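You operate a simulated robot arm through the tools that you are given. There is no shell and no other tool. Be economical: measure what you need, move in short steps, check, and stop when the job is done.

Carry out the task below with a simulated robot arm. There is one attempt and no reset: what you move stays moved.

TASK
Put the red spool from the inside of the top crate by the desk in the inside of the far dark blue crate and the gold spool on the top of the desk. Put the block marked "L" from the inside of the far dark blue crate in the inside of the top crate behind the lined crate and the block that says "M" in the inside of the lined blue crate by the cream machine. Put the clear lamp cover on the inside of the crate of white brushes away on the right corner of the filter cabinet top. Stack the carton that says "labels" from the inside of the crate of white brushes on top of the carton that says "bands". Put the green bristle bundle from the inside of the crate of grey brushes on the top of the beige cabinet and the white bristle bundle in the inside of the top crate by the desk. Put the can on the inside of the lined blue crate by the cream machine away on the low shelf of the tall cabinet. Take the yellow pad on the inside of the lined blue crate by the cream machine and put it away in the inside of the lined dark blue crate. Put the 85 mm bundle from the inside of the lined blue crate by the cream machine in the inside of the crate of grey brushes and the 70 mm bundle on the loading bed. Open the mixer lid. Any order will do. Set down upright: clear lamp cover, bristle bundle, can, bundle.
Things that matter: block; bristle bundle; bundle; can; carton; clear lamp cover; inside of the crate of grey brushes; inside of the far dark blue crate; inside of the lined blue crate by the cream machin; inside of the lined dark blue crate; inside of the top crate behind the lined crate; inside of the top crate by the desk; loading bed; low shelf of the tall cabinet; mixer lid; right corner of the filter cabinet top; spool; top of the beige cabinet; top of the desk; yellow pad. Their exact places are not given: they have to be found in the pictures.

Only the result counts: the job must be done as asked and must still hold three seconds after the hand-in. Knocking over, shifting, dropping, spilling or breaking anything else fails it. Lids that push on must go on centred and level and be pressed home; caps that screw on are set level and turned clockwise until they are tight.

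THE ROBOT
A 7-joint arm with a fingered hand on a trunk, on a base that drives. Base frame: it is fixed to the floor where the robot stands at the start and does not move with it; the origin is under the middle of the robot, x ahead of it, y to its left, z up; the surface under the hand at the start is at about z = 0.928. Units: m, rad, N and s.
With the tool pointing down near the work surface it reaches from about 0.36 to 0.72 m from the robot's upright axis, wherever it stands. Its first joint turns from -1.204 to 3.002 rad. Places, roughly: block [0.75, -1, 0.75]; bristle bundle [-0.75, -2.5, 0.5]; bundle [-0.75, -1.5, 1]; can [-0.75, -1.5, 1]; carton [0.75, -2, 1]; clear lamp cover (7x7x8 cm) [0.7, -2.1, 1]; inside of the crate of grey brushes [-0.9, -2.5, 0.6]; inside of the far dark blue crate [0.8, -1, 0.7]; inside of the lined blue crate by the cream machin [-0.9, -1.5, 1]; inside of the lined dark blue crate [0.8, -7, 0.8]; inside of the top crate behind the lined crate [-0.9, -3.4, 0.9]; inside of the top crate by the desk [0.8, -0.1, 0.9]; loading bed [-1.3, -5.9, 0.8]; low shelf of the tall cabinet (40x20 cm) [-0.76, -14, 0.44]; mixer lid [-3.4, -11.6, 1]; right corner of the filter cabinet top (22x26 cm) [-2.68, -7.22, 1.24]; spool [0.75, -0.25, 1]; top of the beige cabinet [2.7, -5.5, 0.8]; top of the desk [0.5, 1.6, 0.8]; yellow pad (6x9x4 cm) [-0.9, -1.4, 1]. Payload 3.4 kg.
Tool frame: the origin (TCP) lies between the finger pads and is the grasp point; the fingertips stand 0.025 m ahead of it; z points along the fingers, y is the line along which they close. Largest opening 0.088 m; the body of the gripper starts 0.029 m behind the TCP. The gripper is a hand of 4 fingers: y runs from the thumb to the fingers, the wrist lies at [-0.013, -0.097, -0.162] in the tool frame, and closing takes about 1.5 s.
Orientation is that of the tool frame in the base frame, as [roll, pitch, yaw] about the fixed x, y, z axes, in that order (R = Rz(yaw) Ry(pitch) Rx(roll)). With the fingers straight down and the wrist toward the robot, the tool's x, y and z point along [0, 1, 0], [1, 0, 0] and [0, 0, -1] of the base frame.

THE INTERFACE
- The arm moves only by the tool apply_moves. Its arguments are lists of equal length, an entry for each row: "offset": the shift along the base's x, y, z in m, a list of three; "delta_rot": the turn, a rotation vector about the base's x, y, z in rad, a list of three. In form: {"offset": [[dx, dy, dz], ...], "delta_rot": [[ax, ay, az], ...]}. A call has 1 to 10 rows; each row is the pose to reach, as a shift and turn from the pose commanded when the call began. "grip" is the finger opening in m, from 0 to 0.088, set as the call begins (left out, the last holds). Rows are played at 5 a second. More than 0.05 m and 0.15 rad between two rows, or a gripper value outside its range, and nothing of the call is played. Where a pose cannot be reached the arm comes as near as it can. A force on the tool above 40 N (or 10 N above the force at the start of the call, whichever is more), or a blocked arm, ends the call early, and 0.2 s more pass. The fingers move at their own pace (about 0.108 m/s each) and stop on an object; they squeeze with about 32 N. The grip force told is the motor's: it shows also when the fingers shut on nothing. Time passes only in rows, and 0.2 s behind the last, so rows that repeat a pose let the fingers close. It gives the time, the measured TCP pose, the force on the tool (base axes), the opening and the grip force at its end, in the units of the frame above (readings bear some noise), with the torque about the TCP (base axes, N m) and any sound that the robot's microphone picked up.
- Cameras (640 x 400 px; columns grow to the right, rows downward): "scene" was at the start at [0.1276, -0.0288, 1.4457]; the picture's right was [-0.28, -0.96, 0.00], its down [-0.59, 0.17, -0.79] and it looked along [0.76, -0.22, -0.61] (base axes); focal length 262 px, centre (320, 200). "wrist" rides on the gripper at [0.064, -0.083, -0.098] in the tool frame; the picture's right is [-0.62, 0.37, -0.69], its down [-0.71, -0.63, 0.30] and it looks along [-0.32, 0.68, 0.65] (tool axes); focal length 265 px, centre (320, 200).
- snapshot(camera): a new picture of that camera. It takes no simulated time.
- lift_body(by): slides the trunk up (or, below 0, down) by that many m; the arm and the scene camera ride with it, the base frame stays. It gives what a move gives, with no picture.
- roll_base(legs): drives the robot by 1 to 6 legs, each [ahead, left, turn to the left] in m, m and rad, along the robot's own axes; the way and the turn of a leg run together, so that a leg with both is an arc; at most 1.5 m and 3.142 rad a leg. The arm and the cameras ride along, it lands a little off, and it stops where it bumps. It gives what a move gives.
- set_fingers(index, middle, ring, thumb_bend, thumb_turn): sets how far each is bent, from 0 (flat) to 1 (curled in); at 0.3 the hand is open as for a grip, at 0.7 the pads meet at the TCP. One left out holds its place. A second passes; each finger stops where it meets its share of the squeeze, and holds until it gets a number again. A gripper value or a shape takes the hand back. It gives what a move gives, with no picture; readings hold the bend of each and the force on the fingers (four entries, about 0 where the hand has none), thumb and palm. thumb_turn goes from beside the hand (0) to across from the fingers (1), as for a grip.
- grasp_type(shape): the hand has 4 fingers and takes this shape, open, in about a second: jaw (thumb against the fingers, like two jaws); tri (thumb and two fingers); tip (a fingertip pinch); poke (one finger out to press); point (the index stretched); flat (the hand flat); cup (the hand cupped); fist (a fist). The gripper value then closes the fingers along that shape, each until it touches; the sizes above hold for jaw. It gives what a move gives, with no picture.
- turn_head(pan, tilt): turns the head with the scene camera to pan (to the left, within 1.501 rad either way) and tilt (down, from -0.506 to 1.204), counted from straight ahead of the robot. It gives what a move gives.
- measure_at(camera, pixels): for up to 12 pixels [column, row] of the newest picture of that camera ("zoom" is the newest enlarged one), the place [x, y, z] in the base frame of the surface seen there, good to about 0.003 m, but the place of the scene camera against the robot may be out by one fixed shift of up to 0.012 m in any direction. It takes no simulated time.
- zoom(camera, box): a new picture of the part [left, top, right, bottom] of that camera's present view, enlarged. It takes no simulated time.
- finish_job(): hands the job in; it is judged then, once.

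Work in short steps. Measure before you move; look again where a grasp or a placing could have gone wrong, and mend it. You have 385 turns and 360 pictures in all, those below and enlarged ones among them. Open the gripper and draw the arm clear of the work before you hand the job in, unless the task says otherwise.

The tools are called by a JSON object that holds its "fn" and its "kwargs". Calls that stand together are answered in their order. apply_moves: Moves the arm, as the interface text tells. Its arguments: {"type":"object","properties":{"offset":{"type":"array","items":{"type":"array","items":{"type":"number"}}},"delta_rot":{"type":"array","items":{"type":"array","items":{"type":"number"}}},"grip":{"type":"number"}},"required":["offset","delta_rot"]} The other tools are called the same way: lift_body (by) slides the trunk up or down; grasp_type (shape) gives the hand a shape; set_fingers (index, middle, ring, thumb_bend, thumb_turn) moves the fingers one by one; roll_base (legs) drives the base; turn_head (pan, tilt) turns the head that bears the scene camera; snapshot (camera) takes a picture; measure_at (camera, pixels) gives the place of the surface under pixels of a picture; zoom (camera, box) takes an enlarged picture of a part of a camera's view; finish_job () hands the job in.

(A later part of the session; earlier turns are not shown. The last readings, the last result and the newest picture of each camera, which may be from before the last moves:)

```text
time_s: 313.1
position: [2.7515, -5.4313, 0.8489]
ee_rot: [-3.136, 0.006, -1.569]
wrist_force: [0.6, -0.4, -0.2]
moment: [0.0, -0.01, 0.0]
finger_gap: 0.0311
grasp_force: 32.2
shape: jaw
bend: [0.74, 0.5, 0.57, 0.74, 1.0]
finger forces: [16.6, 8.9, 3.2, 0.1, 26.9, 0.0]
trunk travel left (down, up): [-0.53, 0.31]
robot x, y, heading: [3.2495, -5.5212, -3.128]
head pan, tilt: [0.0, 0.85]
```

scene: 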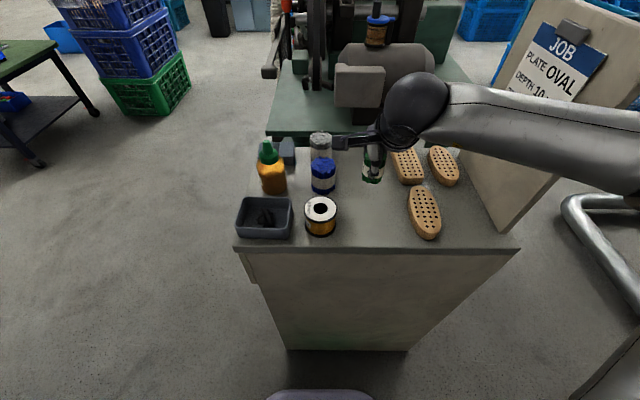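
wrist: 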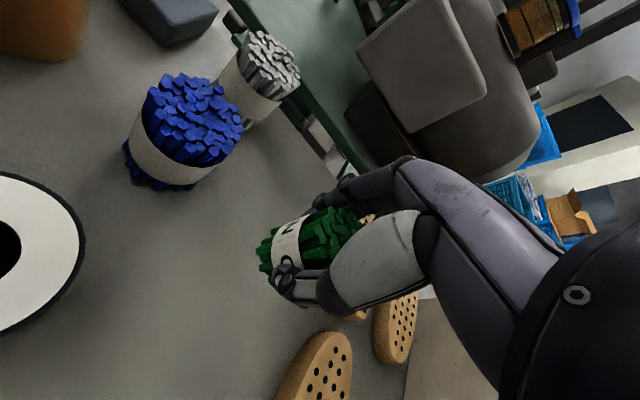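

{"fn": "apply_moves", "kwargs": {"offset": [[0, 0, -0.003], [0, 0, -0.006], [0, 0, -0.008], [0, 0, -0.01]], "delta_rot": [[0, 0, 0], [0, 0, 0], [0, 0, 0], [0, 0, 0]]}}

```text
time_s: 314.1
position: [2.7513, -5.4325, 0.8422]
ee_rot: [3.139, 0.004, -1.569]
wrist_force: [-3.1, 1.0, 11.7]
moment: [0.04, 0.11, 0.03]
finger_gap: 0.0312
grasp_force: 31.7
shape: jaw
bend: [0.74, 0.5, 0.57, 0.75, 1.0]
finger forces: [16.1, 11.1, 5.3, 0.0, 27.2, 0.0]
trunk travel left (down, up): [-0.53, 0.31]
robot x, y, heading: [3.2516, -5.5258, -3.138]
head pan, tilt: [0.0, 0.85]
```

Contact. I ease up 2 mm, open, and rise.

{"fn": "apply_moves", "kwargs": {"offset": [[0, 0, 0.002], [0, 0, 0.002]], "delta_rot": [[0, 0, 0], [0, 0, 0]]}}

{"fn": "apply_moves", "kwargs": {"offset": [[0, 0, 0], [0, 0, 0], [0, 0, 0], [0, 0, 0], [0, 0, 0], [0, 0, 0.03], [0, 0, 0.07], [0, 0, 0.12], [0, 0, 0.16]], "delta_rot": [[0, 0, 0], [0, 0, 0], [0, 0, 0], [0, 0, 0], [0, 0, 0], [0, 0, 0], [0, 0, 0], [0, 0, 0], [0, 0, 0]], "grip": 0.088}}

{"fn": "snapshot", "kwargs": {"camera": "wrist"}}

```text
time_s: 314.7
position: [2.7532, -5.4315, 0.8428]
ee_rot: [-3.138, 0.005, -1.568]
wrist_force: [-1.4, 0.3, 10.9]
moment: [0.03, 0.23, 0.04]
finger_gap: 0.0313
grasp_force: 31.6
shape: jaw
bend: [0.74, 0.5, 0.57, 0.75, 1.0]
finger forces: [16.5, 11.2, 5.2, 0.0, 27.0, 0.1]
trunk travel left (down, up): [-0.53, 0.31]
robot x, y, heading: [3.2505, -5.5222, -3.132]
head pan, tilt: [0.0, 0.85]
```

```text
time_s: 316.7
position: [2.7535, -5.4317, 1.0007]
ee_rot: [-3.135, 0.004, -1.569]
wrist_force: [-1.3, -1.1, -0.1]
moment: [-0.04, -0.02, -0.02]
finger_gap: 0.0876
grasp_force: 0.0
shape: jaw
bend: [0.3, 0.3, 0.3, 0.3, 0.98]
finger forces: [0.0, 0.1, 0.1, 0.1, 0.0, 0.0]
trunk travel left (down, up): [-0.53, 0.31]
robot x, y, heading: [3.2512, -5.5221, -3.134]
head pan, tilt: [0.0, 0.85]
```

```text
258 pictures are left
```

wrist: 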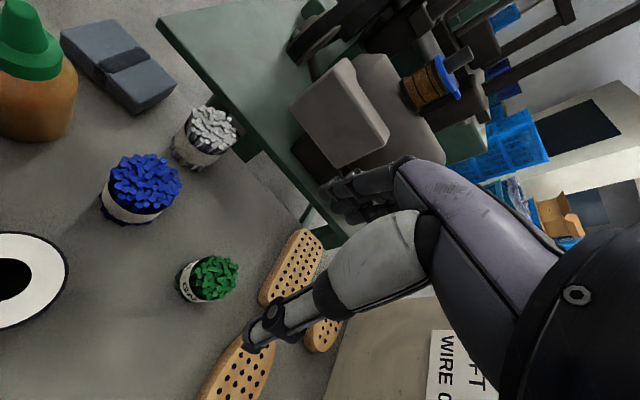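

Green stands upright. I raise the trunk and retrace my way back to the aisle.

{"fn": "lift_body", "kwargs": {"by": 0.3}}

{"fn": "roll_base", "kwargs": {"legs": [[0, 0, -1.57], [0.92, 0, 0], [0, 0, 1.57]]}}

```text
time_s: 319.7
position: [2.7524, -5.4305, 1.2994]
ee_rot: [-3.137, 0.005, -1.569]
wrist_force: [0.6, -0.3, -0.9]
moment: [0.0, -0.01, -0.03]
finger_gap: 0.0877
grasp_force: 0.1
shape: jaw
bend: [0.3, 0.3, 0.3, 0.3, 0.98]
finger forces: [0.0, 0.0, 0.0, 0.0, 0.0, 0.0]
trunk travel left (down, up): [-0.83, 0.01]
robot x, y, heading: [3.2499, -5.5265, -3.131]
head pan, tilt: [0.0, 0.85]
```

```text
time_s: 332.0
position: [2.7055, -4.5344, 1.3008]
ee_rot: [-3.136, 0.007, -1.549]
wrist_force: [-0.5, -0.4, -0.8]
moment: [0.03, 0.05, -0.03]
finger_gap: 0.0875
grasp_force: 0.0
shape: jaw
bend: [0.3, 0.3, 0.3, 0.3, 0.98]
finger forces: [0.1, 0.1, 0.0, 0.0, 0.1, 0.0]
trunk travel left (down, up): [-0.83, 0.01]
robot x, y, heading: [3.2069, -4.6171, -3.118]
head pan, tilt: [0.0, 0.85]
```

I drive west to the aisle and strafe right (north) back to the lined blue crate for the 70 mm bundle.

{"fn": "roll_base", "kwargs": {"legs": [[1.5, 0, -0.024], [1.6, 0, 0]]}}

```text
refused: 1.6 is not a number from -1.5 to 1.5
```

{"fn": "roll_base", "kwargs": {"legs": [[1.5, 0, -0.024], [1.5, 0, 0], [0.12, 0, 0]]}}

{"fn": "turn_head", "kwargs": {"pan": -0.9, "tilt": 0.6}}

{"fn": "snapshot", "kwargs": {"camera": "scene"}}

```text
time_s: 347.1
position: [-0.3743, -4.4958, 1.3014]
ee_rot: [-3.139, 0.006, -1.584]
wrist_force: [-0.1, -0.5, 1.0]
moment: [0.02, 0.02, -0.01]
finger_gap: 0.0875
grasp_force: 0.2
shape: jaw
bend: [0.3, 0.3, 0.3, 0.3, 0.98]
finger forces: [0.0, 0.0, 0.0, 0.0, 0.0, 0.1]
trunk travel left (down, up): [-0.83, 0.01]
robot x, y, heading: [0.126, -4.5934, 3.14]
head pan, tilt: [0.0, 0.85]
```

```text
time_s: 348.3
position: [-0.3731, -4.495, 1.3011]
ee_rot: [-3.138, 0.007, -1.583]
wrist_force: [-1.4, 0.0, -0.3]
moment: [0.0, 0.01, -0.02]
finger_gap: 0.0877
grasp_force: 0.0
shape: jaw
bend: [0.3, 0.3, 0.3, 0.3, 0.98]
finger forces: [0.0, 0.1, 0.0, 0.1, 0.0, 0.0]
trunk travel left (down, up): [-0.83, 0.01]
robot x, y, heading: [0.122, -4.599, 3.138]
head pan, tilt: [-0.901, 0.6]
```

```text
257 pictures are left
```

scene: 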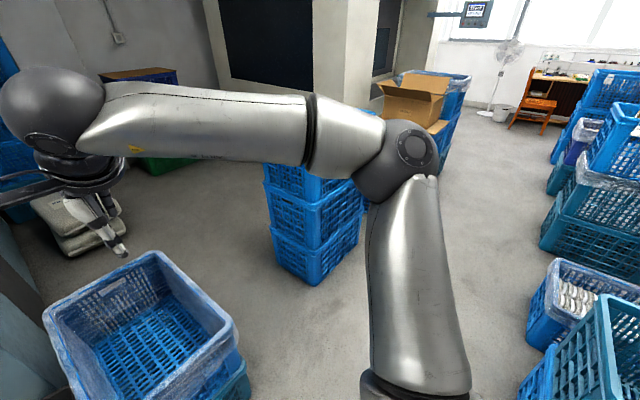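

I retract slightly and strafe north.

{"fn": "apply_moves", "kwargs": {"offset": [[0.04, 0, 0], [0.08, 0, 0]], "delta_rot": [[0, 0, 0], [0, 0, 0]]}}

{"fn": "roll_base", "kwargs": {"legs": [[0.04, 0, 0], [0, -1.5, 0], [0, -1.5, 0], [0, -0.13, 0]]}}

{"fn": "turn_head", "kwargs": {"pan": -0.0, "tilt": 0.8}}

{"fn": "snapshot", "kwargs": {"camera": "scene"}}

```text
time_s: 348.9
position: [-0.2915, -4.4932, 1.3019]
ee_rot: [-3.14, 0.004, -1.584]
wrist_force: [0.4, 0.4, -0.5]
moment: [-0.03, 0.04, 0.02]
finger_gap: 0.0877
grasp_force: 0.0
shape: jaw
bend: [0.3, 0.3, 0.3, 0.3, 0.98]
finger forces: [0.0, 0.0, 0.2, 0.1, 0.0, 0.0]
trunk travel left (down, up): [-0.83, 0.01]
robot x, y, heading: [0.1225, -4.5974, 3.14]
head pan, tilt: [-0.901, 0.6]
```

```text
time_s: 364.6
position: [-0.305, -1.4059, 1.2998]
ee_rot: [-3.137, 0.004, -1.583]
wrist_force: [-0.2, -0.6, -0.3]
moment: [-0.01, -0.02, 0.0]
finger_gap: 0.088
grasp_force: 0.0
shape: jaw
bend: [0.3, 0.3, 0.3, 0.3, 0.98]
finger forces: [0.0, 0.0, 0.0, 0.1, 0.0, 0.1]
trunk travel left (down, up): [-0.83, 0.01]
robot x, y, heading: [0.1139, -1.5091, 3.131]
head pan, tilt: [-0.901, 0.6]
```

```text
time_s: 365.8
position: [-0.3045, -1.4046, 1.3004]
ee_rot: [-3.137, 0.005, -1.585]
wrist_force: [0.9, -0.7, 0.6]
moment: [-0.04, 0.0, -0.02]
finger_gap: 0.0878
grasp_force: 0.1
shape: jaw
bend: [0.3, 0.3, 0.3, 0.3, 0.98]
finger forces: [0.1, 0.1, 0.0, 0.1, 0.1, 0.0]
trunk travel left (down, up): [-0.83, 0.01]
robot x, y, heading: [0.1149, -1.506, 3.136]
head pan, tilt: [0.0, 0.799]
```

```text
256 pictures are left
```

scene: 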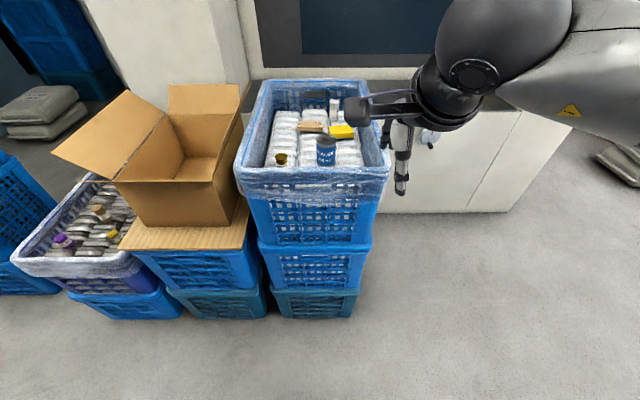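

I approach to x≈-0.275, and look down with the wrist camera.

{"fn": "roll_base", "kwargs": {"legs": [[0.36, 0, 0]]}}

{"fn": "apply_moves", "kwargs": {"offset": [[-0.04, -0.01, -0.02], [-0.08, -0.02, -0.04], [-0.12, -0.02, -0.06], [-0.16, -0.02, -0.08], [-0.2, -0.02, -0.1]], "delta_rot": [[0, 0, 0], [0, 0, 0], [0, 0, 0], [0, 0, 0], [0, 0, 0]]}}

{"fn": "snapshot", "kwargs": {"camera": "wrist"}}

{"fn": "turn_head", "kwargs": {"pan": -0.0, "tilt": 1.1}}

{"fn": "snapshot", "kwargs": {"camera": "scene"}}

```text
time_s: 368.0
position: [-0.6585, -1.3975, 1.2996]
ee_rot: [-3.138, 0.006, -1.594]
wrist_force: [0.4, -0.4, 0.1]
moment: [-0.02, 0.01, 0.03]
finger_gap: 0.0875
grasp_force: 0.0
shape: jaw
bend: [0.3, 0.3, 0.3, 0.3, 0.98]
finger forces: [0.0, 0.0, 0.0, 0.1, 0.0, 0.0]
trunk travel left (down, up): [-0.83, 0.01]
robot x, y, heading: [-0.2421, -1.507, 3.123]
head pan, tilt: [0.0, 0.799]
```

```text
time_s: 369.2
position: [-0.8602, -1.4163, 1.2002]
ee_rot: [-3.135, 0.006, -1.595]
wrist_force: [-0.2, 0.1, 0.5]
moment: [-0.01, 0.03, -0.01]
finger_gap: 0.0877
grasp_force: 0.0
shape: jaw
bend: [0.3, 0.3, 0.3, 0.3, 0.98]
finger forces: [0.0, 0.0, 0.1, 0.1, 0.0, 0.0]
trunk travel left (down, up): [-0.83, 0.01]
robot x, y, heading: [-0.2422, -1.5031, 3.121]
head pan, tilt: [0.0, 0.799]
```

```text
255 pictures are left
```

wrist: 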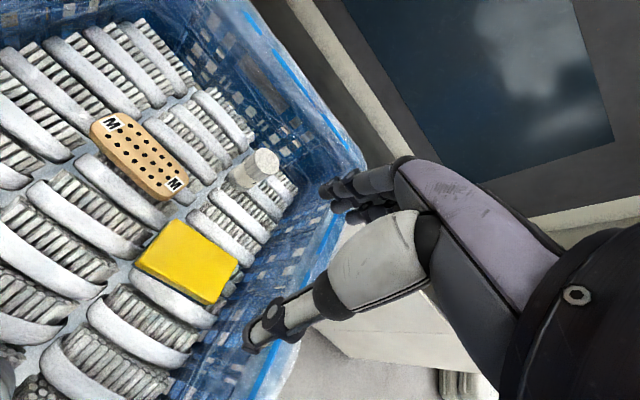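

```text
time_s: 370.0
position: [-0.8569, -1.4161, 1.2017]
ee_rot: [-3.138, 0.006, -1.594]
wrist_force: [0.8, 0.4, -0.2]
moment: [0.04, 0.0, 0.03]
finger_gap: 0.0875
grasp_force: 0.1
shape: jaw
bend: [0.3, 0.3, 0.3, 0.3, 0.98]
finger forces: [0.1, 0.1, 0.0, 0.1, 0.0, 0.0]
trunk travel left (down, up): [-0.83, 0.01]
robot x, y, heading: [-0.2432, -1.5005, 3.126]
head pan, tilt: [0.0, 1.1]
```

```text
254 pictures are left
```

scene: 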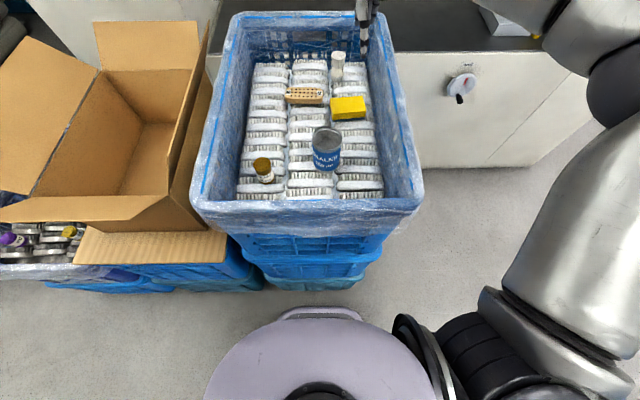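

{"fn": "measure_at", "kwargs": {"camera": "scene", "pixels": [[318, 309], [318, 289], [290, 290], [338, 55], [325, 135], [348, 103], [331, 115], [365, 95], [338, 240]]}}

{"fn": "measure_at", "kwargs": {"camera": "wrist", "pixels": [[266, 158], [262, 170], [275, 165], [258, 155], [240, 180], [180, 222], [237, 265], [212, 302], [140, 262], [190, 260], [230, 215]]}}

```text
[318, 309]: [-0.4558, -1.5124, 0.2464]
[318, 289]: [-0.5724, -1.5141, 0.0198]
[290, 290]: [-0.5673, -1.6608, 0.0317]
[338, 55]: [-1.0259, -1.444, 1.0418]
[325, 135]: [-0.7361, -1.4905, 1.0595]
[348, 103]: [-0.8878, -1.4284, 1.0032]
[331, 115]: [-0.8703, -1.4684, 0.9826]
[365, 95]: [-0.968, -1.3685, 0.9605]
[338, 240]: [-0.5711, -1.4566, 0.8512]
```

```text
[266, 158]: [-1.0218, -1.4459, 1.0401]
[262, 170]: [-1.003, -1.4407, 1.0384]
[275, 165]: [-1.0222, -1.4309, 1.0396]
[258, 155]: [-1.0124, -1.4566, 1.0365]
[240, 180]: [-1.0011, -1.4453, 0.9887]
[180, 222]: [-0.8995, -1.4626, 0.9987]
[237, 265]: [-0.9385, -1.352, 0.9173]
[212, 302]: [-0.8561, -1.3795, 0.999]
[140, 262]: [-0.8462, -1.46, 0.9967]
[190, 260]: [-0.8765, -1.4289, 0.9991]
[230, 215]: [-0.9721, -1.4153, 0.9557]
```

70 mm bundle: centre (-1.015,-1.443), top 1.04. I move 0.06 closer (still 5 cm from the crate), strafe slightly right and go above it with 0.072 opening.

{"fn": "roll_base", "kwargs": {"legs": [[0.058, -0.05, 0.01]]}}

{"fn": "apply_moves", "kwargs": {"offset": [[-0.03, -0.02, -0.03], [-0.06, -0.05, -0.06], [-0.09, -0.075, -0.08]], "delta_rot": [[0, 0, 0], [0, 0, 0], [0, 0, 0]], "grip": 0.072}}

{"fn": "snapshot", "kwargs": {"camera": "wrist"}}

```text
time_s: 371.1
position: [-0.915, -1.3732, 1.2005]
ee_rot: [-3.139, 0.005, -1.58]
wrist_force: [0.6, 0.5, -0.4]
moment: [-0.03, -0.02, -0.03]
finger_gap: 0.0878
grasp_force: 0.2
shape: jaw
bend: [0.3, 0.3, 0.3, 0.3, 0.98]
finger forces: [0.0, 0.0, 0.1, 0.1, 0.0, 0.1]
trunk travel left (down, up): [-0.83, 0.01]
robot x, y, heading: [-0.2996, -1.4539, 3.135]
head pan, tilt: [0.0, 1.1]
```

```text
refused: row 2 steps farther than a row can; nothing moved
```

```text
253 pictures are left
```

wrist: 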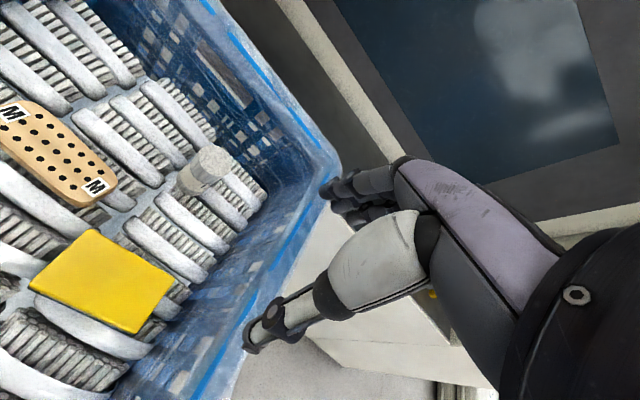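

{"fn": "apply_moves", "kwargs": {"offset": [[-0.02, -0.035, -0.02], [-0.045, -0.065, -0.045], [-0.075, -0.07, -0.075], [-0.1, -0.07, -0.11]], "delta_rot": [[0, 0, 0], [0, 0, 0], [0, 0, 0], [0, 0, 0]], "grip": 0.072}}

{"fn": "snapshot", "kwargs": {"camera": "wrist"}}

```text
time_s: 372.1
position: [-1.0184, -1.4453, 1.0928]
ee_rot: [-3.136, 0.006, -1.58]
wrist_force: [-0.4, -1.0, -0.1]
moment: [0.0, -0.01, 0.03]
finger_gap: 0.0724
grasp_force: 0.0
shape: jaw
bend: [0.27, 0.33, 0.31, 0.47, 0.99]
finger forces: [0.0, 0.0, 0.0, 0.0, 0.0, 0.0]
trunk travel left (down, up): [-0.83, 0.01]
robot x, y, heading: [-0.2988, -1.4554, 3.14]
head pan, tilt: [0.0, 1.1]
```

```text
252 pictures are left
```

wrist: 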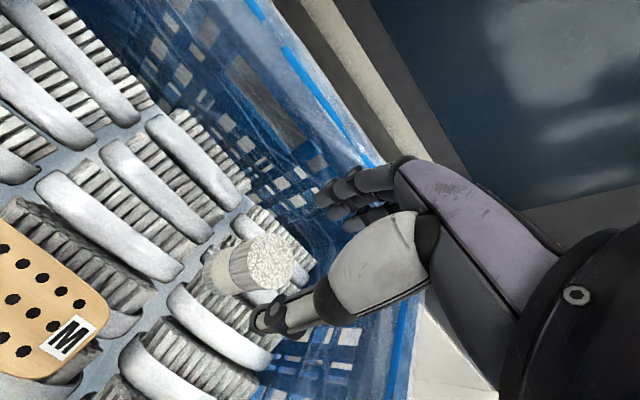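

Aligned. I check the far wall's inner face relative to the fingers.

{"fn": "measure_at", "kwargs": {"camera": "wrist", "pixels": [[300, 150], [320, 120], [300, 180], [280, 130], [345, 100], [370, 150], [290, 210]]}}

```text
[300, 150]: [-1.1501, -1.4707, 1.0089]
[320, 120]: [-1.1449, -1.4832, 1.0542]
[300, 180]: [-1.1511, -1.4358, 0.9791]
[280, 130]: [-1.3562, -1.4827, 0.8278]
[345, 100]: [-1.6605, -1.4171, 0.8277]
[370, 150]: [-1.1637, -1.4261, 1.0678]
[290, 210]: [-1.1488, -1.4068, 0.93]
```

Wall inner face at x=-1.15: plenty of room. I descend and grip.

{"fn": "apply_moves", "kwargs": {"offset": [[0.002, 0.001, -0.04], [0.002, 0.001, -0.075], [0.002, 0.001, -0.08]], "delta_rot": [[0, 0, 0], [0, 0, 0], [0, 0, 0]]}}

{"fn": "apply_moves", "kwargs": {"offset": [[0, 0, 0], [0, 0, 0], [0, 0, 0], [0, 0, 0], [0, 0, 0], [0, 0, 0], [0, 0, 0], [0, 0, 0]], "delta_rot": [[0, 0, 0], [0, 0, 0], [0, 0, 0], [0, 0, 0], [0, 0, 0], [0, 0, 0], [0, 0, 0], [0, 0, 0]], "grip": 0.015}}

{"fn": "apply_moves", "kwargs": {"offset": [[0, 0, 0.03], [0, 0, 0.07], [0.01, 0, 0.11], [0.04, 0, 0.14], [0.08, 0, 0.16], [0.12, 0, 0.18], [0.16, 0, 0.19], [0.2, 0, 0.2], [0.24, 0, 0.2]], "delta_rot": [[0, 0, 0], [0, 0, 0], [0, 0, 0], [0, 0, 0], [0, 0, 0], [0, 0, 0], [0, 0, 0], [0, 0, 0], [0, 0, 0]]}}

{"fn": "snapshot", "kwargs": {"camera": "wrist"}}

```text
time_s: 372.9
position: [-1.015, -1.4426, 1.0122]
ee_rot: [-3.138, 0.005, -1.581]
wrist_force: [0.7, 0.6, -0.5]
moment: [-0.02, -0.04, 0.01]
finger_gap: 0.0722
grasp_force: 0.0
shape: jaw
bend: [0.27, 0.33, 0.31, 0.47, 0.99]
finger forces: [0.0, 0.1, 0.0, 0.1, 0.0, 0.0]
trunk travel left (down, up): [-0.83, 0.01]
robot x, y, heading: [-0.2966, -1.4532, 3.141]
head pan, tilt: [0.0, 1.1]
```

```text
time_s: 374.7
position: [-1.0153, -1.444, 1.0124]
ee_rot: [-3.139, 0.006, -1.581]
wrist_force: [-0.5, 0.3, 0.0]
moment: [0.0, 0.03, 0.04]
finger_gap: 0.0302
grasp_force: 32.4
shape: jaw
bend: [0.74, 0.51, 0.56, 0.74, 1.0]
finger forces: [17.9, 9.8, 0.1, 0.0, 27.8, 0.1]
trunk travel left (down, up): [-0.83, 0.01]
robot x, y, heading: [-0.2965, -1.4553, 3.138]
head pan, tilt: [0.0, 1.1]
```

```text
time_s: 376.7
position: [-0.7727, -1.4404, 1.2109]
ee_rot: [-3.141, 0.004, -1.582]
wrist_force: [1.0, -0.3, -0.7]
moment: [-0.01, 0.03, 0.01]
finger_gap: 0.0307
grasp_force: 31.7
shape: jaw
bend: [0.74, 0.51, 0.56, 0.74, 1.0]
finger forces: [17.7, 10.1, 0.0, 0.0, 27.8, 0.0]
trunk travel left (down, up): [-0.83, 0.01]
robot x, y, heading: [-0.2989, -1.4528, 3.138]
head pan, tilt: [0.0, 1.1]
```

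```text
251 pictures are left
```

wrist: 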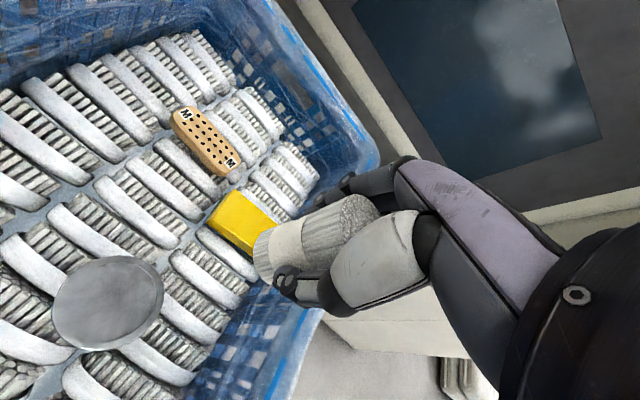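

Held. I back out and strafe left down the aisle to y≈-5.3 to look for the loading bed.

{"fn": "roll_base", "kwargs": {"legs": [[-0.39, 0, 0], [0, 1.5, 0], [0, 1.5, 0], [0, 0.9, 0]]}}

{"fn": "turn_head", "kwargs": {"pan": 0.3, "tilt": 0.5}}

{"fn": "snapshot", "kwargs": {"camera": "scene"}}

```text
time_s: 397.2
position: [-0.5403, -5.207, 1.2115]
ee_rot: [-3.139, 0.003, -1.673]
wrist_force: [-0.2, 0.5, -0.5]
moment: [-0.01, -0.01, 0.02]
finger_gap: 0.0306
grasp_force: 32.2
shape: jaw
bend: [0.74, 0.51, 0.56, 0.74, 1.0]
finger forces: [17.8, 10.1, 0.0, 0.1, 27.7, 0.0]
trunk travel left (down, up): [-0.83, 0.01]
robot x, y, heading: [-0.071, -5.2632, 3.047]
head pan, tilt: [0.0, 1.1]
```

```text
time_s: 398.2
position: [-0.5396, -5.2078, 1.2113]
ee_rot: [-3.137, 0.006, -1.67]
wrist_force: [0.3, 0.6, -0.9]
moment: [0.02, 0.0, 0.02]
finger_gap: 0.0303
grasp_force: 32.3
shape: jaw
bend: [0.74, 0.51, 0.56, 0.74, 1.0]
finger forces: [17.9, 10.1, 0.0, 0.1, 27.8, 0.0]
trunk travel left (down, up): [-0.83, 0.01]
robot x, y, heading: [-0.0675, -5.266, 3.047]
head pan, tilt: [0.3, 0.499]
```

```text
250 pictures are left
```

scene: 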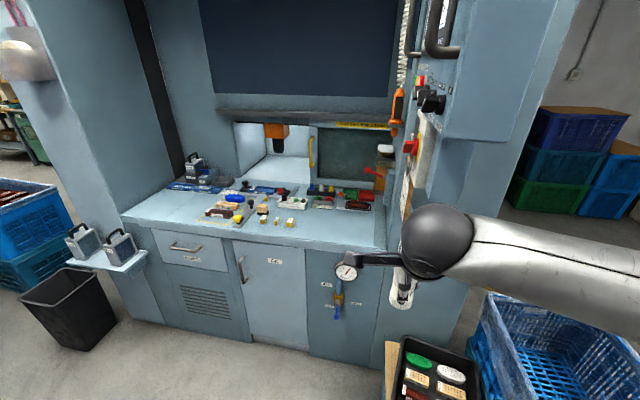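

{"fn": "measure_at", "kwargs": {"camera": "scene", "pixels": [[150, 215], [200, 230], [300, 240], [370, 240], [330, 225], [250, 175], [300, 160], [290, 220], [370, 220], [130, 225], [385, 248], [200, 200]]}}

{"fn": "zoom", "kwargs": {"camera": "scene", "box": [110, 110, 410, 270]}}

```text
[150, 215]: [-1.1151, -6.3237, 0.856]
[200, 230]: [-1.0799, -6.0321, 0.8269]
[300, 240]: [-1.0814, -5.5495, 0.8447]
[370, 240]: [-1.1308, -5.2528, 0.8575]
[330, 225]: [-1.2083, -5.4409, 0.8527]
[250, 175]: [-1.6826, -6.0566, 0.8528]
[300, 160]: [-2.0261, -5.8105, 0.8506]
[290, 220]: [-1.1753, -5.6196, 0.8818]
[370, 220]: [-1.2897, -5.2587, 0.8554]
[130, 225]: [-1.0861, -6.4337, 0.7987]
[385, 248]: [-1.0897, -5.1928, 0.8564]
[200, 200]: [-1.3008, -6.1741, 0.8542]
```

```text
2.13 times, centred on (260, 190) of scene
```

zoom: 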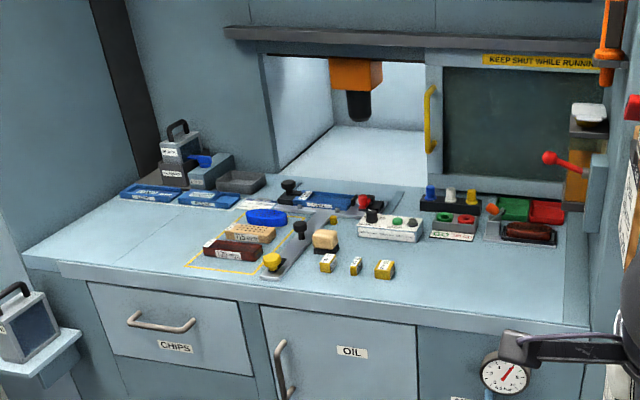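

{"fn": "measure_at", "kwargs": {"camera": "zoom", "pixels": [[130, 230], [180, 220], [100, 250], [190, 265], [240, 230], [150, 205], [50, 250], [270, 215], [330, 290], [450, 290], [360, 205], [200, 240]]}}

```text
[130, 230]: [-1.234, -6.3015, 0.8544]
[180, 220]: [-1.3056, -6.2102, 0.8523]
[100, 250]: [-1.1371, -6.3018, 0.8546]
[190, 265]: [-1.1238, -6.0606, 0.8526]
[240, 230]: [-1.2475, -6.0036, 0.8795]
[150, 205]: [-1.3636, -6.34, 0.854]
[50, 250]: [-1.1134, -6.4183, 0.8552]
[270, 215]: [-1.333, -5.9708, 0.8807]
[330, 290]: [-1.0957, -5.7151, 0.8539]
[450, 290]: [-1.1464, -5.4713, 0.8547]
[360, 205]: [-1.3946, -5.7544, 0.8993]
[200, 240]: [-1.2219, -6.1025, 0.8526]
```

{"fn": "measure_at", "kwargs": {"camera": "scene", "pixels": [[100, 290], [85, 345], [140, 258], [440, 345], [385, 355], [115, 240]]}}

{"fn": "roll_base", "kwargs": {"legs": [[0, 0, 0.095], [0, 0.9, 0]]}}

```text
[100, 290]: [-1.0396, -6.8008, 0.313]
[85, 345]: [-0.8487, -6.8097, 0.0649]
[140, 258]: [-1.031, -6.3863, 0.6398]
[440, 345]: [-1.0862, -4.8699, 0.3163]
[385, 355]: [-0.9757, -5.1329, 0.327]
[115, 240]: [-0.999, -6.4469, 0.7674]
```

```text
time_s: 403.4
position: [-0.5442, -6.1393, 1.2101]
ee_rot: [-3.137, 0.005, -1.58]
wrist_force: [0.2, -0.4, -1.5]
moment: [-0.02, 0.0, -0.02]
finger_gap: 0.0302
grasp_force: 32.2
shape: jaw
bend: [0.74, 0.51, 0.56, 0.74, 1.0]
finger forces: [17.8, 10.1, 0.0, 0.0, 27.8, 0.0]
trunk travel left (down, up): [-0.83, 0.01]
robot x, y, heading: [-0.0681, -6.1545, 3.134]
head pan, tilt: [0.3, 0.499]
```

I drive ahead 0.55 m, lower the trunk and look.

{"fn": "roll_base", "kwargs": {"legs": [[0.55, 0, 0]]}}

{"fn": "lift_body", "kwargs": {"by": -0.18}}

{"fn": "apply_moves", "kwargs": {"offset": [[-0.04, -0.015, 0], [-0.08, -0.03, 0], [-0.11, -0.04, 0]], "delta_rot": [[0, 0, 0], [0, 0, 0], [0, 0, 0]]}}

{"fn": "snapshot", "kwargs": {"camera": "wrist"}}

{"fn": "turn_head", "kwargs": {"pan": 0.0, "tilt": 0.7}}

{"fn": "snapshot", "kwargs": {"camera": "scene"}}

```text
time_s: 406.6
position: [-1.0957, -6.1393, 1.2108]
ee_rot: [-3.138, 0.005, -1.577]
wrist_force: [-0.4, 0.3, 0.7]
moment: [0.01, -0.04, 0.0]
finger_gap: 0.0305
grasp_force: 32.5
shape: jaw
bend: [0.74, 0.51, 0.56, 0.74, 1.0]
finger forces: [17.8, 10.1, 0.1, 0.0, 27.7, 0.1]
trunk travel left (down, up): [-0.83, 0.01]
robot x, y, heading: [-0.6201, -6.1528, -3.14]
head pan, tilt: [0.3, 0.499]
```

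```text
time_s: 408.6
position: [-1.0951, -6.1409, 1.0313]
ee_rot: [-3.138, 0.005, -1.578]
wrist_force: [0.6, 0.5, -0.5]
moment: [0.02, 0.0, 0.04]
finger_gap: 0.0306
grasp_force: 32.7
shape: jaw
bend: [0.74, 0.51, 0.56, 0.74, 1.0]
finger forces: [17.8, 10.1, 0.1, 0.0, 27.8, 0.0]
trunk travel left (down, up): [-0.65, 0.19]
robot x, y, heading: [-0.6198, -6.1472, -3.139]
head pan, tilt: [0.3, 0.499]
```

```text
time_s: 409.4
position: [-1.2069, -6.1795, 1.0286]
ee_rot: [-3.137, 0.008, -1.577]
wrist_force: [0.4, 0.3, -0.6]
moment: [-0.02, -0.04, -0.02]
finger_gap: 0.0304
grasp_force: 32.1
shape: jaw
bend: [0.74, 0.51, 0.56, 0.74, 1.0]
finger forces: [17.9, 10.2, 0.0, 0.1, 27.8, 0.1]
trunk travel left (down, up): [-0.65, 0.19]
robot x, y, heading: [-0.6219, -6.1526, 3.141]
head pan, tilt: [0.3, 0.499]
```

```text
248 pictures are left
```

wrist: 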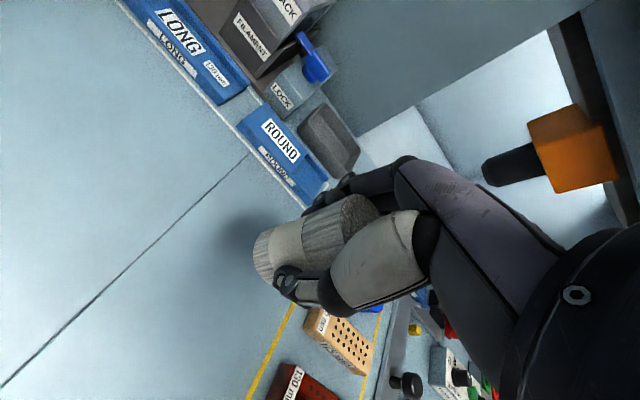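

```text
time_s: 410.2
position: [-1.204, -6.1787, 1.0292]
ee_rot: [-3.137, 0.005, -1.577]
wrist_force: [-0.6, -0.4, -0.5]
moment: [0.02, -0.04, 0.0]
finger_gap: 0.0303
grasp_force: 32.5
shape: jaw
bend: [0.74, 0.51, 0.56, 0.74, 1.0]
finger forces: [17.8, 10.3, 0.0, 0.0, 27.8, 0.0]
trunk travel left (down, up): [-0.65, 0.19]
robot x, y, heading: [-0.6219, -6.1519, -3.141]
head pan, tilt: [0.0, 0.7]
```

```text
247 pictures are left
```

scene: 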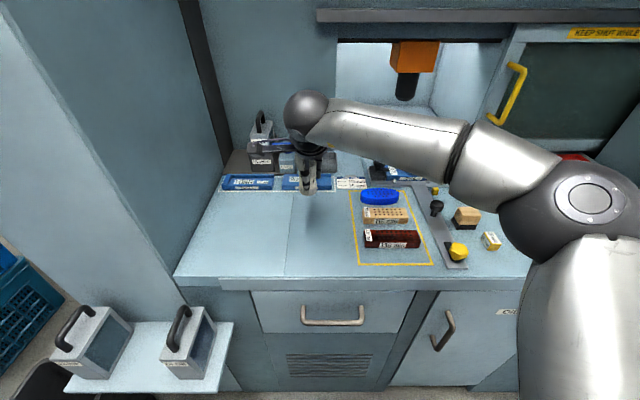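

There is a seam in the counter at column ~288; I measure it and the yellow outline to place the bundle between.

{"fn": "measure_at", "kwargs": {"camera": "scene", "pixels": [[286, 260], [290, 220], [357, 255], [352, 200], [320, 240], [315, 255], [530, 270], [180, 270], [330, 225]]}}

{"fn": "measure_at", "kwargs": {"camera": "wrist", "pixels": [[200, 200], [230, 170], [275, 340], [250, 385], [205, 300], [260, 320]]}}

```text
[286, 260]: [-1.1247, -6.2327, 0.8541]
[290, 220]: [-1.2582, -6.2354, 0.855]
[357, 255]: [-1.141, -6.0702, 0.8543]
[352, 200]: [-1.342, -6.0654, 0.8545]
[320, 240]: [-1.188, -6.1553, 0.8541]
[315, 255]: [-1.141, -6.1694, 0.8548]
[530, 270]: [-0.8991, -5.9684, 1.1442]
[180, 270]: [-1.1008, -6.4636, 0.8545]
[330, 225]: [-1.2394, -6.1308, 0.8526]
```

```text
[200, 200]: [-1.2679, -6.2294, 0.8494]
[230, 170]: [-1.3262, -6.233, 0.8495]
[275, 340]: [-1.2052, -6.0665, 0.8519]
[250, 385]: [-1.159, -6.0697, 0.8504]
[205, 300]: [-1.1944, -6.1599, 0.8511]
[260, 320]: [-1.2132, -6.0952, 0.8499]
```

I place it at (-1.205,-6.15): shift and descend to just above the surface.

{"fn": "apply_moves", "kwargs": {"offset": [[0, 0.028, -0.03], [0, 0.028, -0.07], [0, 0.028, -0.105], [0, 0.028, -0.12], [0, 0.028, -0.126]], "delta_rot": [[0, 0, 0], [0, 0, 0], [0, 0, 0], [0, 0, 0], [0, 0, 0]]}}

{"fn": "apply_moves", "kwargs": {"offset": [[0, 0, -0.003], [0, 0, -0.006], [0, 0, -0.009], [0, 0, -0.012]], "delta_rot": [[0, 0, 0], [0, 0, 0], [0, 0, 0], [0, 0, 0]]}}

{"fn": "snapshot", "kwargs": {"camera": "wrist"}}

```text
time_s: 411.4
position: [-1.2065, -6.1519, 0.9038]
ee_rot: [-3.137, 0.005, -1.579]
wrist_force: [0.4, 0.2, -0.7]
moment: [0.0, 0.04, 0.05]
finger_gap: 0.0301
grasp_force: 31.8
shape: jaw
bend: [0.74, 0.51, 0.56, 0.74, 1.0]
finger forces: [17.8, 10.3, 0.0, 0.0, 27.7, 0.1]
trunk travel left (down, up): [-0.65, 0.19]
robot x, y, heading: [-0.6193, -6.148, 3.142]
head pan, tilt: [0.0, 0.7]
```

```text
time_s: 412.4
position: [-1.2051, -6.1528, 0.8938]
ee_rot: [-3.141, 0.004, -1.578]
wrist_force: [0.9, -0.7, 3.8]
moment: [-0.01, 0.08, 0.01]
finger_gap: 0.0303
grasp_force: 32.0
shape: jaw
bend: [0.74, 0.51, 0.56, 0.74, 1.0]
finger forces: [18.0, 10.6, 0.0, 0.1, 28.2, 0.0]
trunk travel left (down, up): [-0.65, 0.19]
robot x, y, heading: [-0.6246, -6.151, 3.139]
head pan, tilt: [0.0, 0.7]
```

```text
246 pictures are left
```

wrist: 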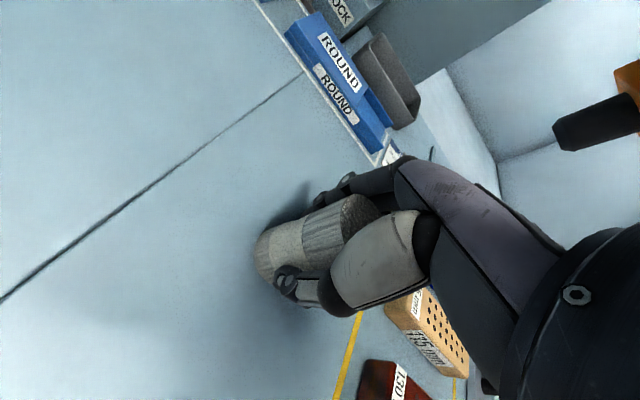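

Contact with 4 N. I open and rise.

{"fn": "apply_moves", "kwargs": {"offset": [[0, 0, 0], [0, 0, 0], [0, 0, 0], [0, 0, 0], [0, 0, 0], [0, 0, 0.03], [0, 0, 0.07], [0, 0, 0.12], [0, 0, 0.16]], "delta_rot": [[0, 0, 0], [0, 0, 0], [0, 0, 0], [0, 0, 0], [0, 0, 0], [0, 0, 0], [0, 0, 0], [0, 0, 0], [0, 0, 0]], "grip": 0.088}}

{"fn": "snapshot", "kwargs": {"camera": "wrist"}}

{"fn": "turn_head", "kwargs": {"pan": 1.3, "tilt": 0.4}}

{"fn": "snapshot", "kwargs": {"camera": "scene"}}

```text
time_s: 414.4
position: [-1.2025, -6.1532, 1.0519]
ee_rot: [-3.137, 0.004, -1.577]
wrist_force: [0.4, -0.2, 1.2]
moment: [0.04, 0.03, -0.02]
finger_gap: 0.0877
grasp_force: 0.2
shape: jaw
bend: [0.3, 0.3, 0.3, 0.3, 0.98]
finger forces: [0.0, 0.0, 0.0, 0.0, 0.0, 0.1]
trunk travel left (down, up): [-0.65, 0.19]
robot x, y, heading: [-0.6207, -6.152, -3.141]
head pan, tilt: [0.0, 0.7]
```

```text
245 pictures are left
```

wrist: 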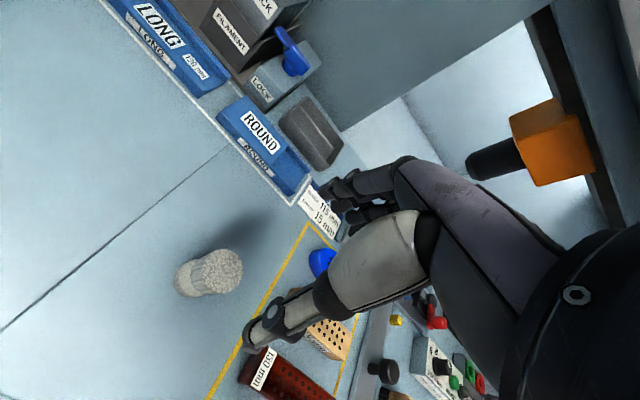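

```text
time_s: 415.8
position: [-1.2027, -6.1549, 1.0518]
ee_rot: [-3.138, 0.006, -1.578]
wrist_force: [0.9, 0.3, 0.2]
moment: [-0.02, 0.01, 0.01]
finger_gap: 0.0878
grasp_force: 0.1
shape: jaw
bend: [0.3, 0.3, 0.3, 0.3, 0.98]
finger forces: [0.0, 0.0, 0.0, 0.0, 0.0, 0.1]
trunk travel left (down, up): [-0.65, 0.19]
robot x, y, heading: [-0.6168, -6.1481, -3.142]
head pan, tilt: [1.3, 0.4]
```

```text
244 pictures are left
```

scene: 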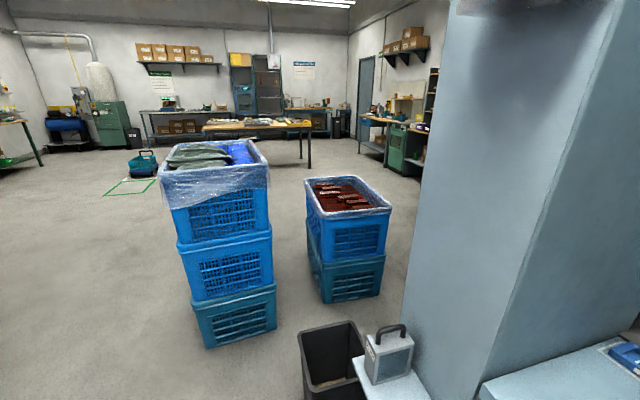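

The bundle stands upright. Now back to the aisle, north to the white-brush crate (0.75,-2).

{"fn": "lift_body", "kwargs": {"by": 0.18}}

{"fn": "apply_moves", "kwargs": {"offset": [[0.05, 0.01, 0], [0.1, 0.01, 0.01], [0.15, 0.01, 0.02]], "delta_rot": [[0, 0, 0], [0, 0, 0], [0, 0, 0]]}}

{"fn": "roll_base", "kwargs": {"legs": [[-0.63, 0, 0], [0, 0, -1.571]]}}

```text
time_s: 417.8
position: [-1.2037, -6.1529, 1.2302]
ee_rot: [-3.138, 0.007, -1.578]
wrist_force: [0.2, -1.1, -0.1]
moment: [-0.01, -0.01, 0.01]
finger_gap: 0.0877
grasp_force: 0.0
shape: jaw
bend: [0.3, 0.3, 0.3, 0.3, 0.98]
finger forces: [0.0, 0.0, 0.1, 0.0, 0.0, 0.1]
trunk travel left (down, up): [-0.83, 0.01]
robot x, y, heading: [-0.6199, -6.1518, -3.145]
head pan, tilt: [1.3, 0.4]
```

```text
refused: row 1 steps farther than a row can; nothing moved
```

```text
time_s: 425.2
position: [0.0285, -5.5702, 1.2316]
ee_rot: [-3.138, 0.004, 3.096]
wrist_force: [0.0, -0.3, 0.0]
moment: [-0.01, 0.0, 0.0]
finger_gap: 0.0879
grasp_force: 0.0
shape: jaw
bend: [0.3, 0.3, 0.3, 0.3, 0.98]
finger forces: [0.0, 0.0, 0.0, 0.0, 0.1, 0.0]
trunk travel left (down, up): [-0.83, 0.01]
robot x, y, heading: [0.0058, -6.1512, 1.529]
head pan, tilt: [1.3, 0.4]
```

I retract the arm and drive north 4.1 m, then turn right.

{"fn": "apply_moves", "kwargs": {"offset": [[0, -0.045, 0], [0, -0.09, 0.01], [0, -0.13, 0.02]], "delta_rot": [[0, 0, 0], [0, 0, 0], [0, 0, 0]]}}

{"fn": "roll_base", "kwargs": {"legs": [[0, 0, 0.042], [1.4, 0, 0], [1.4, 0, 0], [1.25, 0, 0]]}}

{"fn": "roll_base", "kwargs": {"legs": [[0, 0, -1.57]]}}

{"fn": "turn_head", "kwargs": {"pan": 0.0, "tilt": 0.75}}

{"fn": "snapshot", "kwargs": {"camera": "scene"}}

```text
time_s: 426.1
position: [0.0263, -5.7032, 1.255]
ee_rot: [-3.139, 0.002, 3.095]
wrist_force: [-0.3, -0.2, 0.4]
moment: [-0.03, 0.03, -0.02]
finger_gap: 0.0877
grasp_force: 0.0
shape: jaw
bend: [0.3, 0.3, 0.3, 0.3, 0.98]
finger forces: [0.0, 0.0, 0.0, 0.1, 0.0, 0.0]
trunk travel left (down, up): [-0.83, 0.01]
robot x, y, heading: [0.0054, -6.1503, 1.532]
head pan, tilt: [1.3, 0.4]
```

```text
time_s: 445.7
position: [0.0047, -1.6934, 1.255]
ee_rot: [-3.138, 0.005, -3.129]
wrist_force: [0.4, 0.4, 0.3]
moment: [0.01, 0.0, -0.03]
finger_gap: 0.0878
grasp_force: 0.0
shape: jaw
bend: [0.3, 0.3, 0.3, 0.3, 0.98]
finger forces: [0.0, 0.0, 0.1, 0.0, 0.0, 0.0]
trunk travel left (down, up): [-0.83, 0.01]
robot x, y, heading: [0.0128, -2.141, 1.589]
head pan, tilt: [1.3, 0.4]
```

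```text
time_s: 449.8
position: [0.4617, -2.1182, 1.2547]
ee_rot: [-3.138, 0.006, 1.628]
wrist_force: [1.4, -0.2, 0.4]
moment: [0.0, -0.03, -0.01]
finger_gap: 0.088
grasp_force: 0.0
shape: jaw
bend: [0.3, 0.3, 0.3, 0.3, 0.98]
finger forces: [0.0, 0.0, 0.0, 0.0, 0.0, 0.0]
trunk travel left (down, up): [-0.83, 0.01]
robot x, y, heading: [0.0104, -2.1409, 0.065]
head pan, tilt: [1.3, 0.4]
```

```text
time_s: 451.3
position: [0.4618, -2.1169, 1.2555]
ee_rot: [-3.138, 0.005, 1.629]
wrist_force: [-1.1, -0.5, 0.9]
moment: [0.01, 0.0, 0.03]
finger_gap: 0.0877
grasp_force: 0.1
shape: jaw
bend: [0.3, 0.3, 0.3, 0.3, 0.98]
finger forces: [0.0, 0.0, 0.0, 0.0, 0.0, 0.1]
trunk travel left (down, up): [-0.83, 0.01]
robot x, y, heading: [0.0132, -2.1453, 0.061]
head pan, tilt: [0.0, 0.75]
```

```text
243 pictures are left
```

scene: 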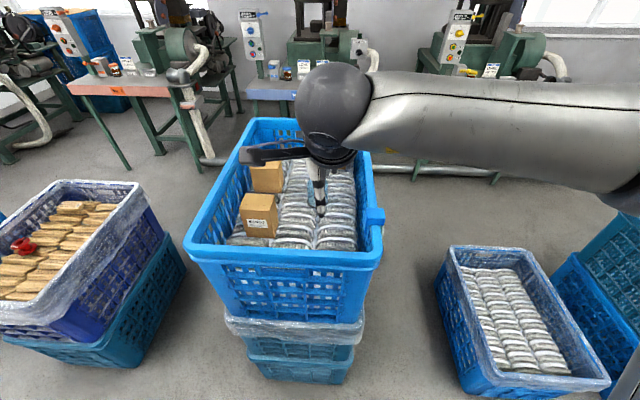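

{"fn": "zoom", "kwargs": {"camera": "scene", "box": [180, 110, 390, 270]}}

{"fn": "snapshot", "kwargs": {"camera": "wrist"}}

```text
2.50 times, centred on (285, 190) of scene
```

zoom: 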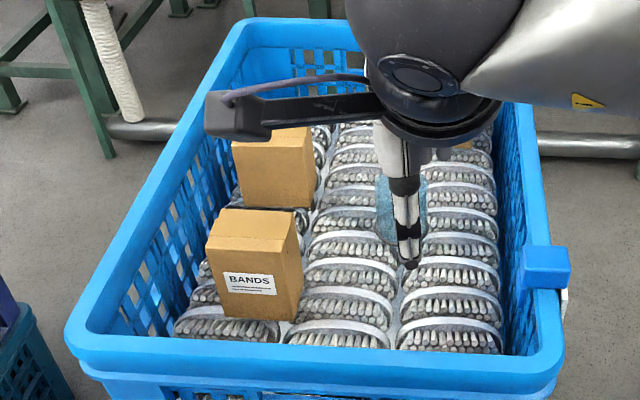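

```text
241 pictures are left
```

wrist: 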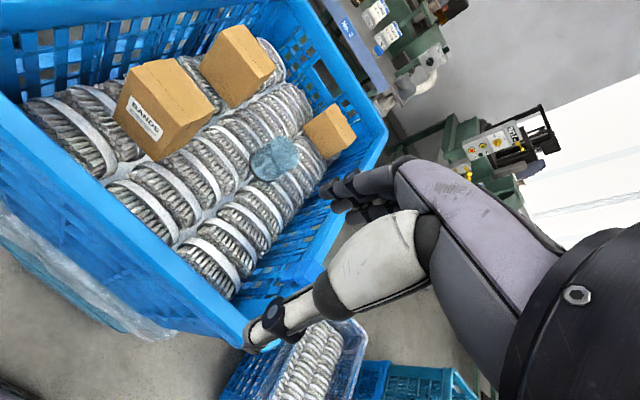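

{"fn": "zoom", "kwargs": {"camera": "wrist", "box": [100, 10, 370, 200]}}

{"fn": "measure_at", "kwargs": {"camera": "wrist", "pixels": [[165, 75], [120, 100], [185, 70], [235, 55], [215, 60], [265, 70], [325, 125], [340, 120], [268, 155], [285, 150], [160, 150], [230, 95]]}}

```text
2.11 times, centred on (235, 105) of wrist
```

zoom: 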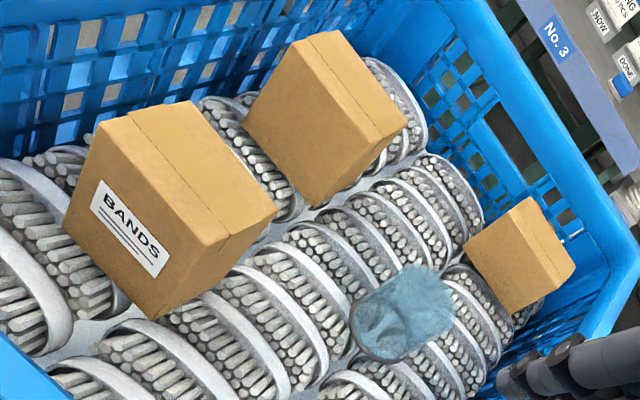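

```text
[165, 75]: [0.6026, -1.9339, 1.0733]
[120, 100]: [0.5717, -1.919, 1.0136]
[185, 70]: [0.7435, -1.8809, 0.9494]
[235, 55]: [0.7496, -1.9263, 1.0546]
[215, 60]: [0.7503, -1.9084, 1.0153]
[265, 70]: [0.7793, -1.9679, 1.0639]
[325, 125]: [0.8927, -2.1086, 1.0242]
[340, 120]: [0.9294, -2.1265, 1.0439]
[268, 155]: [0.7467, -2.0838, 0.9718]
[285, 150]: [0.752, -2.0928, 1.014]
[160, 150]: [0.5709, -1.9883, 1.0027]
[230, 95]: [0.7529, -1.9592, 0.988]
```

I need to read the other two cartons. I move the hand aside (right/up) and look again.

{"fn": "apply_moves", "kwargs": {"offset": [[0, -0.04, 0.02], [0, -0.08, 0.03], [0, -0.12, 0.03], [0, -0.16, 0.03], [0, -0.2, 0.03]], "delta_rot": [[0, 0, 0], [0, 0, 0], [0, 0, 0], [0, 0, 0], [0, 0, 0]]}}

{"fn": "zoom", "kwargs": {"camera": "scene", "box": [180, 110, 390, 270]}}

{"fn": "zoom", "kwargs": {"camera": "wrist", "box": [0, 0, 320, 200]}}

```text
time_s: 452.5
position: [0.4607, -2.3205, 1.2849]
ee_rot: [-3.138, 0.004, 1.629]
wrist_force: [-0.2, 0.0, 0.0]
moment: [0.04, -0.03, -0.01]
finger_gap: 0.0879
grasp_force: 0.1
shape: jaw
bend: [0.3, 0.3, 0.3, 0.3, 0.98]
finger forces: [0.0, 0.0, 0.0, 0.0, 0.0, 0.0]
trunk travel left (down, up): [-0.83, 0.01]
robot x, y, heading: [0.0098, -2.1423, 0.063]
head pan, tilt: [0.0, 0.75]
```

```text
2.50 times, centred on (285, 190) of scene
```

zoom: 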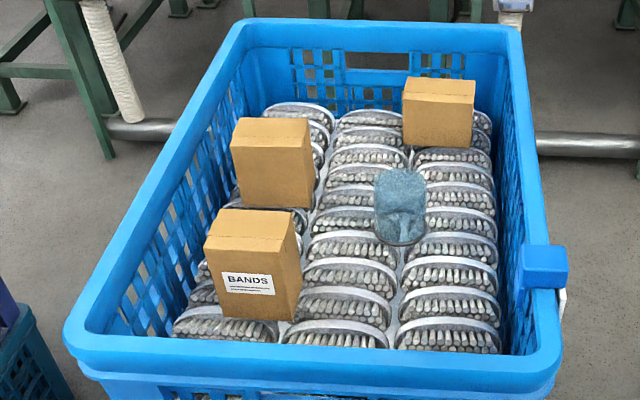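

```text
2.00 times, centred on (160, 100) of wrist
```

zoom: 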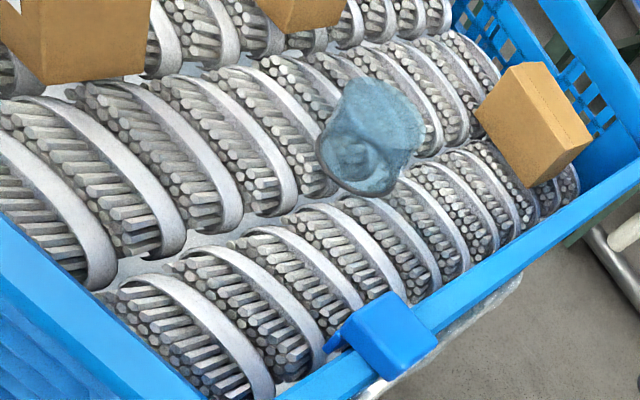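

No labels on the faces seen so far. I look at their other (+y) faces from further north.

{"fn": "roll_base", "kwargs": {"legs": [[0, 0.8, -0.06]]}}

{"fn": "turn_head", "kwargs": {"pan": -0.65, "tilt": 0.55}}

{"fn": "snapshot", "kwargs": {"camera": "scene"}}

```text
time_s: 456.8
position: [0.4246, -1.5467, 1.2861]
ee_rot: [-3.139, 0.004, 1.561]
wrist_force: [0.1, -0.4, 0.1]
moment: [-0.01, 0.02, 0.02]
finger_gap: 0.0877
grasp_force: 0.0
shape: jaw
bend: [0.3, 0.3, 0.3, 0.3, 0.98]
finger forces: [0.0, 0.1, 0.0, 0.0, 0.0, 0.1]
trunk travel left (down, up): [-0.83, 0.01]
robot x, y, heading: [-0.0106, -1.3442, -0.006]
head pan, tilt: [0.0, 0.75]
```

```text
time_s: 457.8
position: [0.426, -1.549, 1.2847]
ee_rot: [-3.138, 0.006, 1.563]
wrist_force: [0.1, -0.9, -0.4]
moment: [-0.02, 0.05, 0.0]
finger_gap: 0.0878
grasp_force: 0.0
shape: jaw
bend: [0.3, 0.3, 0.3, 0.3, 0.98]
finger forces: [0.0, 0.1, 0.1, 0.0, 0.0, 0.0]
trunk travel left (down, up): [-0.83, 0.01]
robot x, y, heading: [-0.0144, -1.3425, -0.008]
head pan, tilt: [-0.649, 0.55]
```

```text
237 pictures are left
```

scene: 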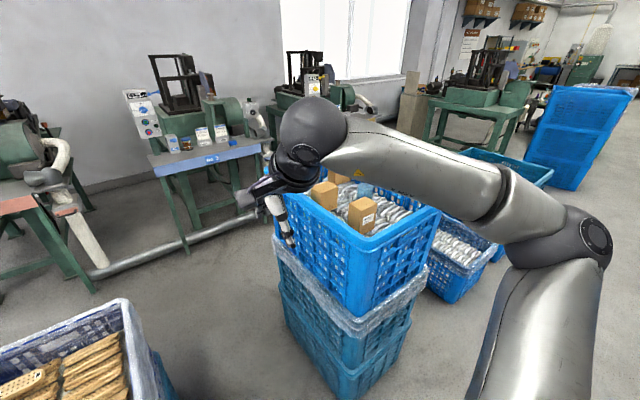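

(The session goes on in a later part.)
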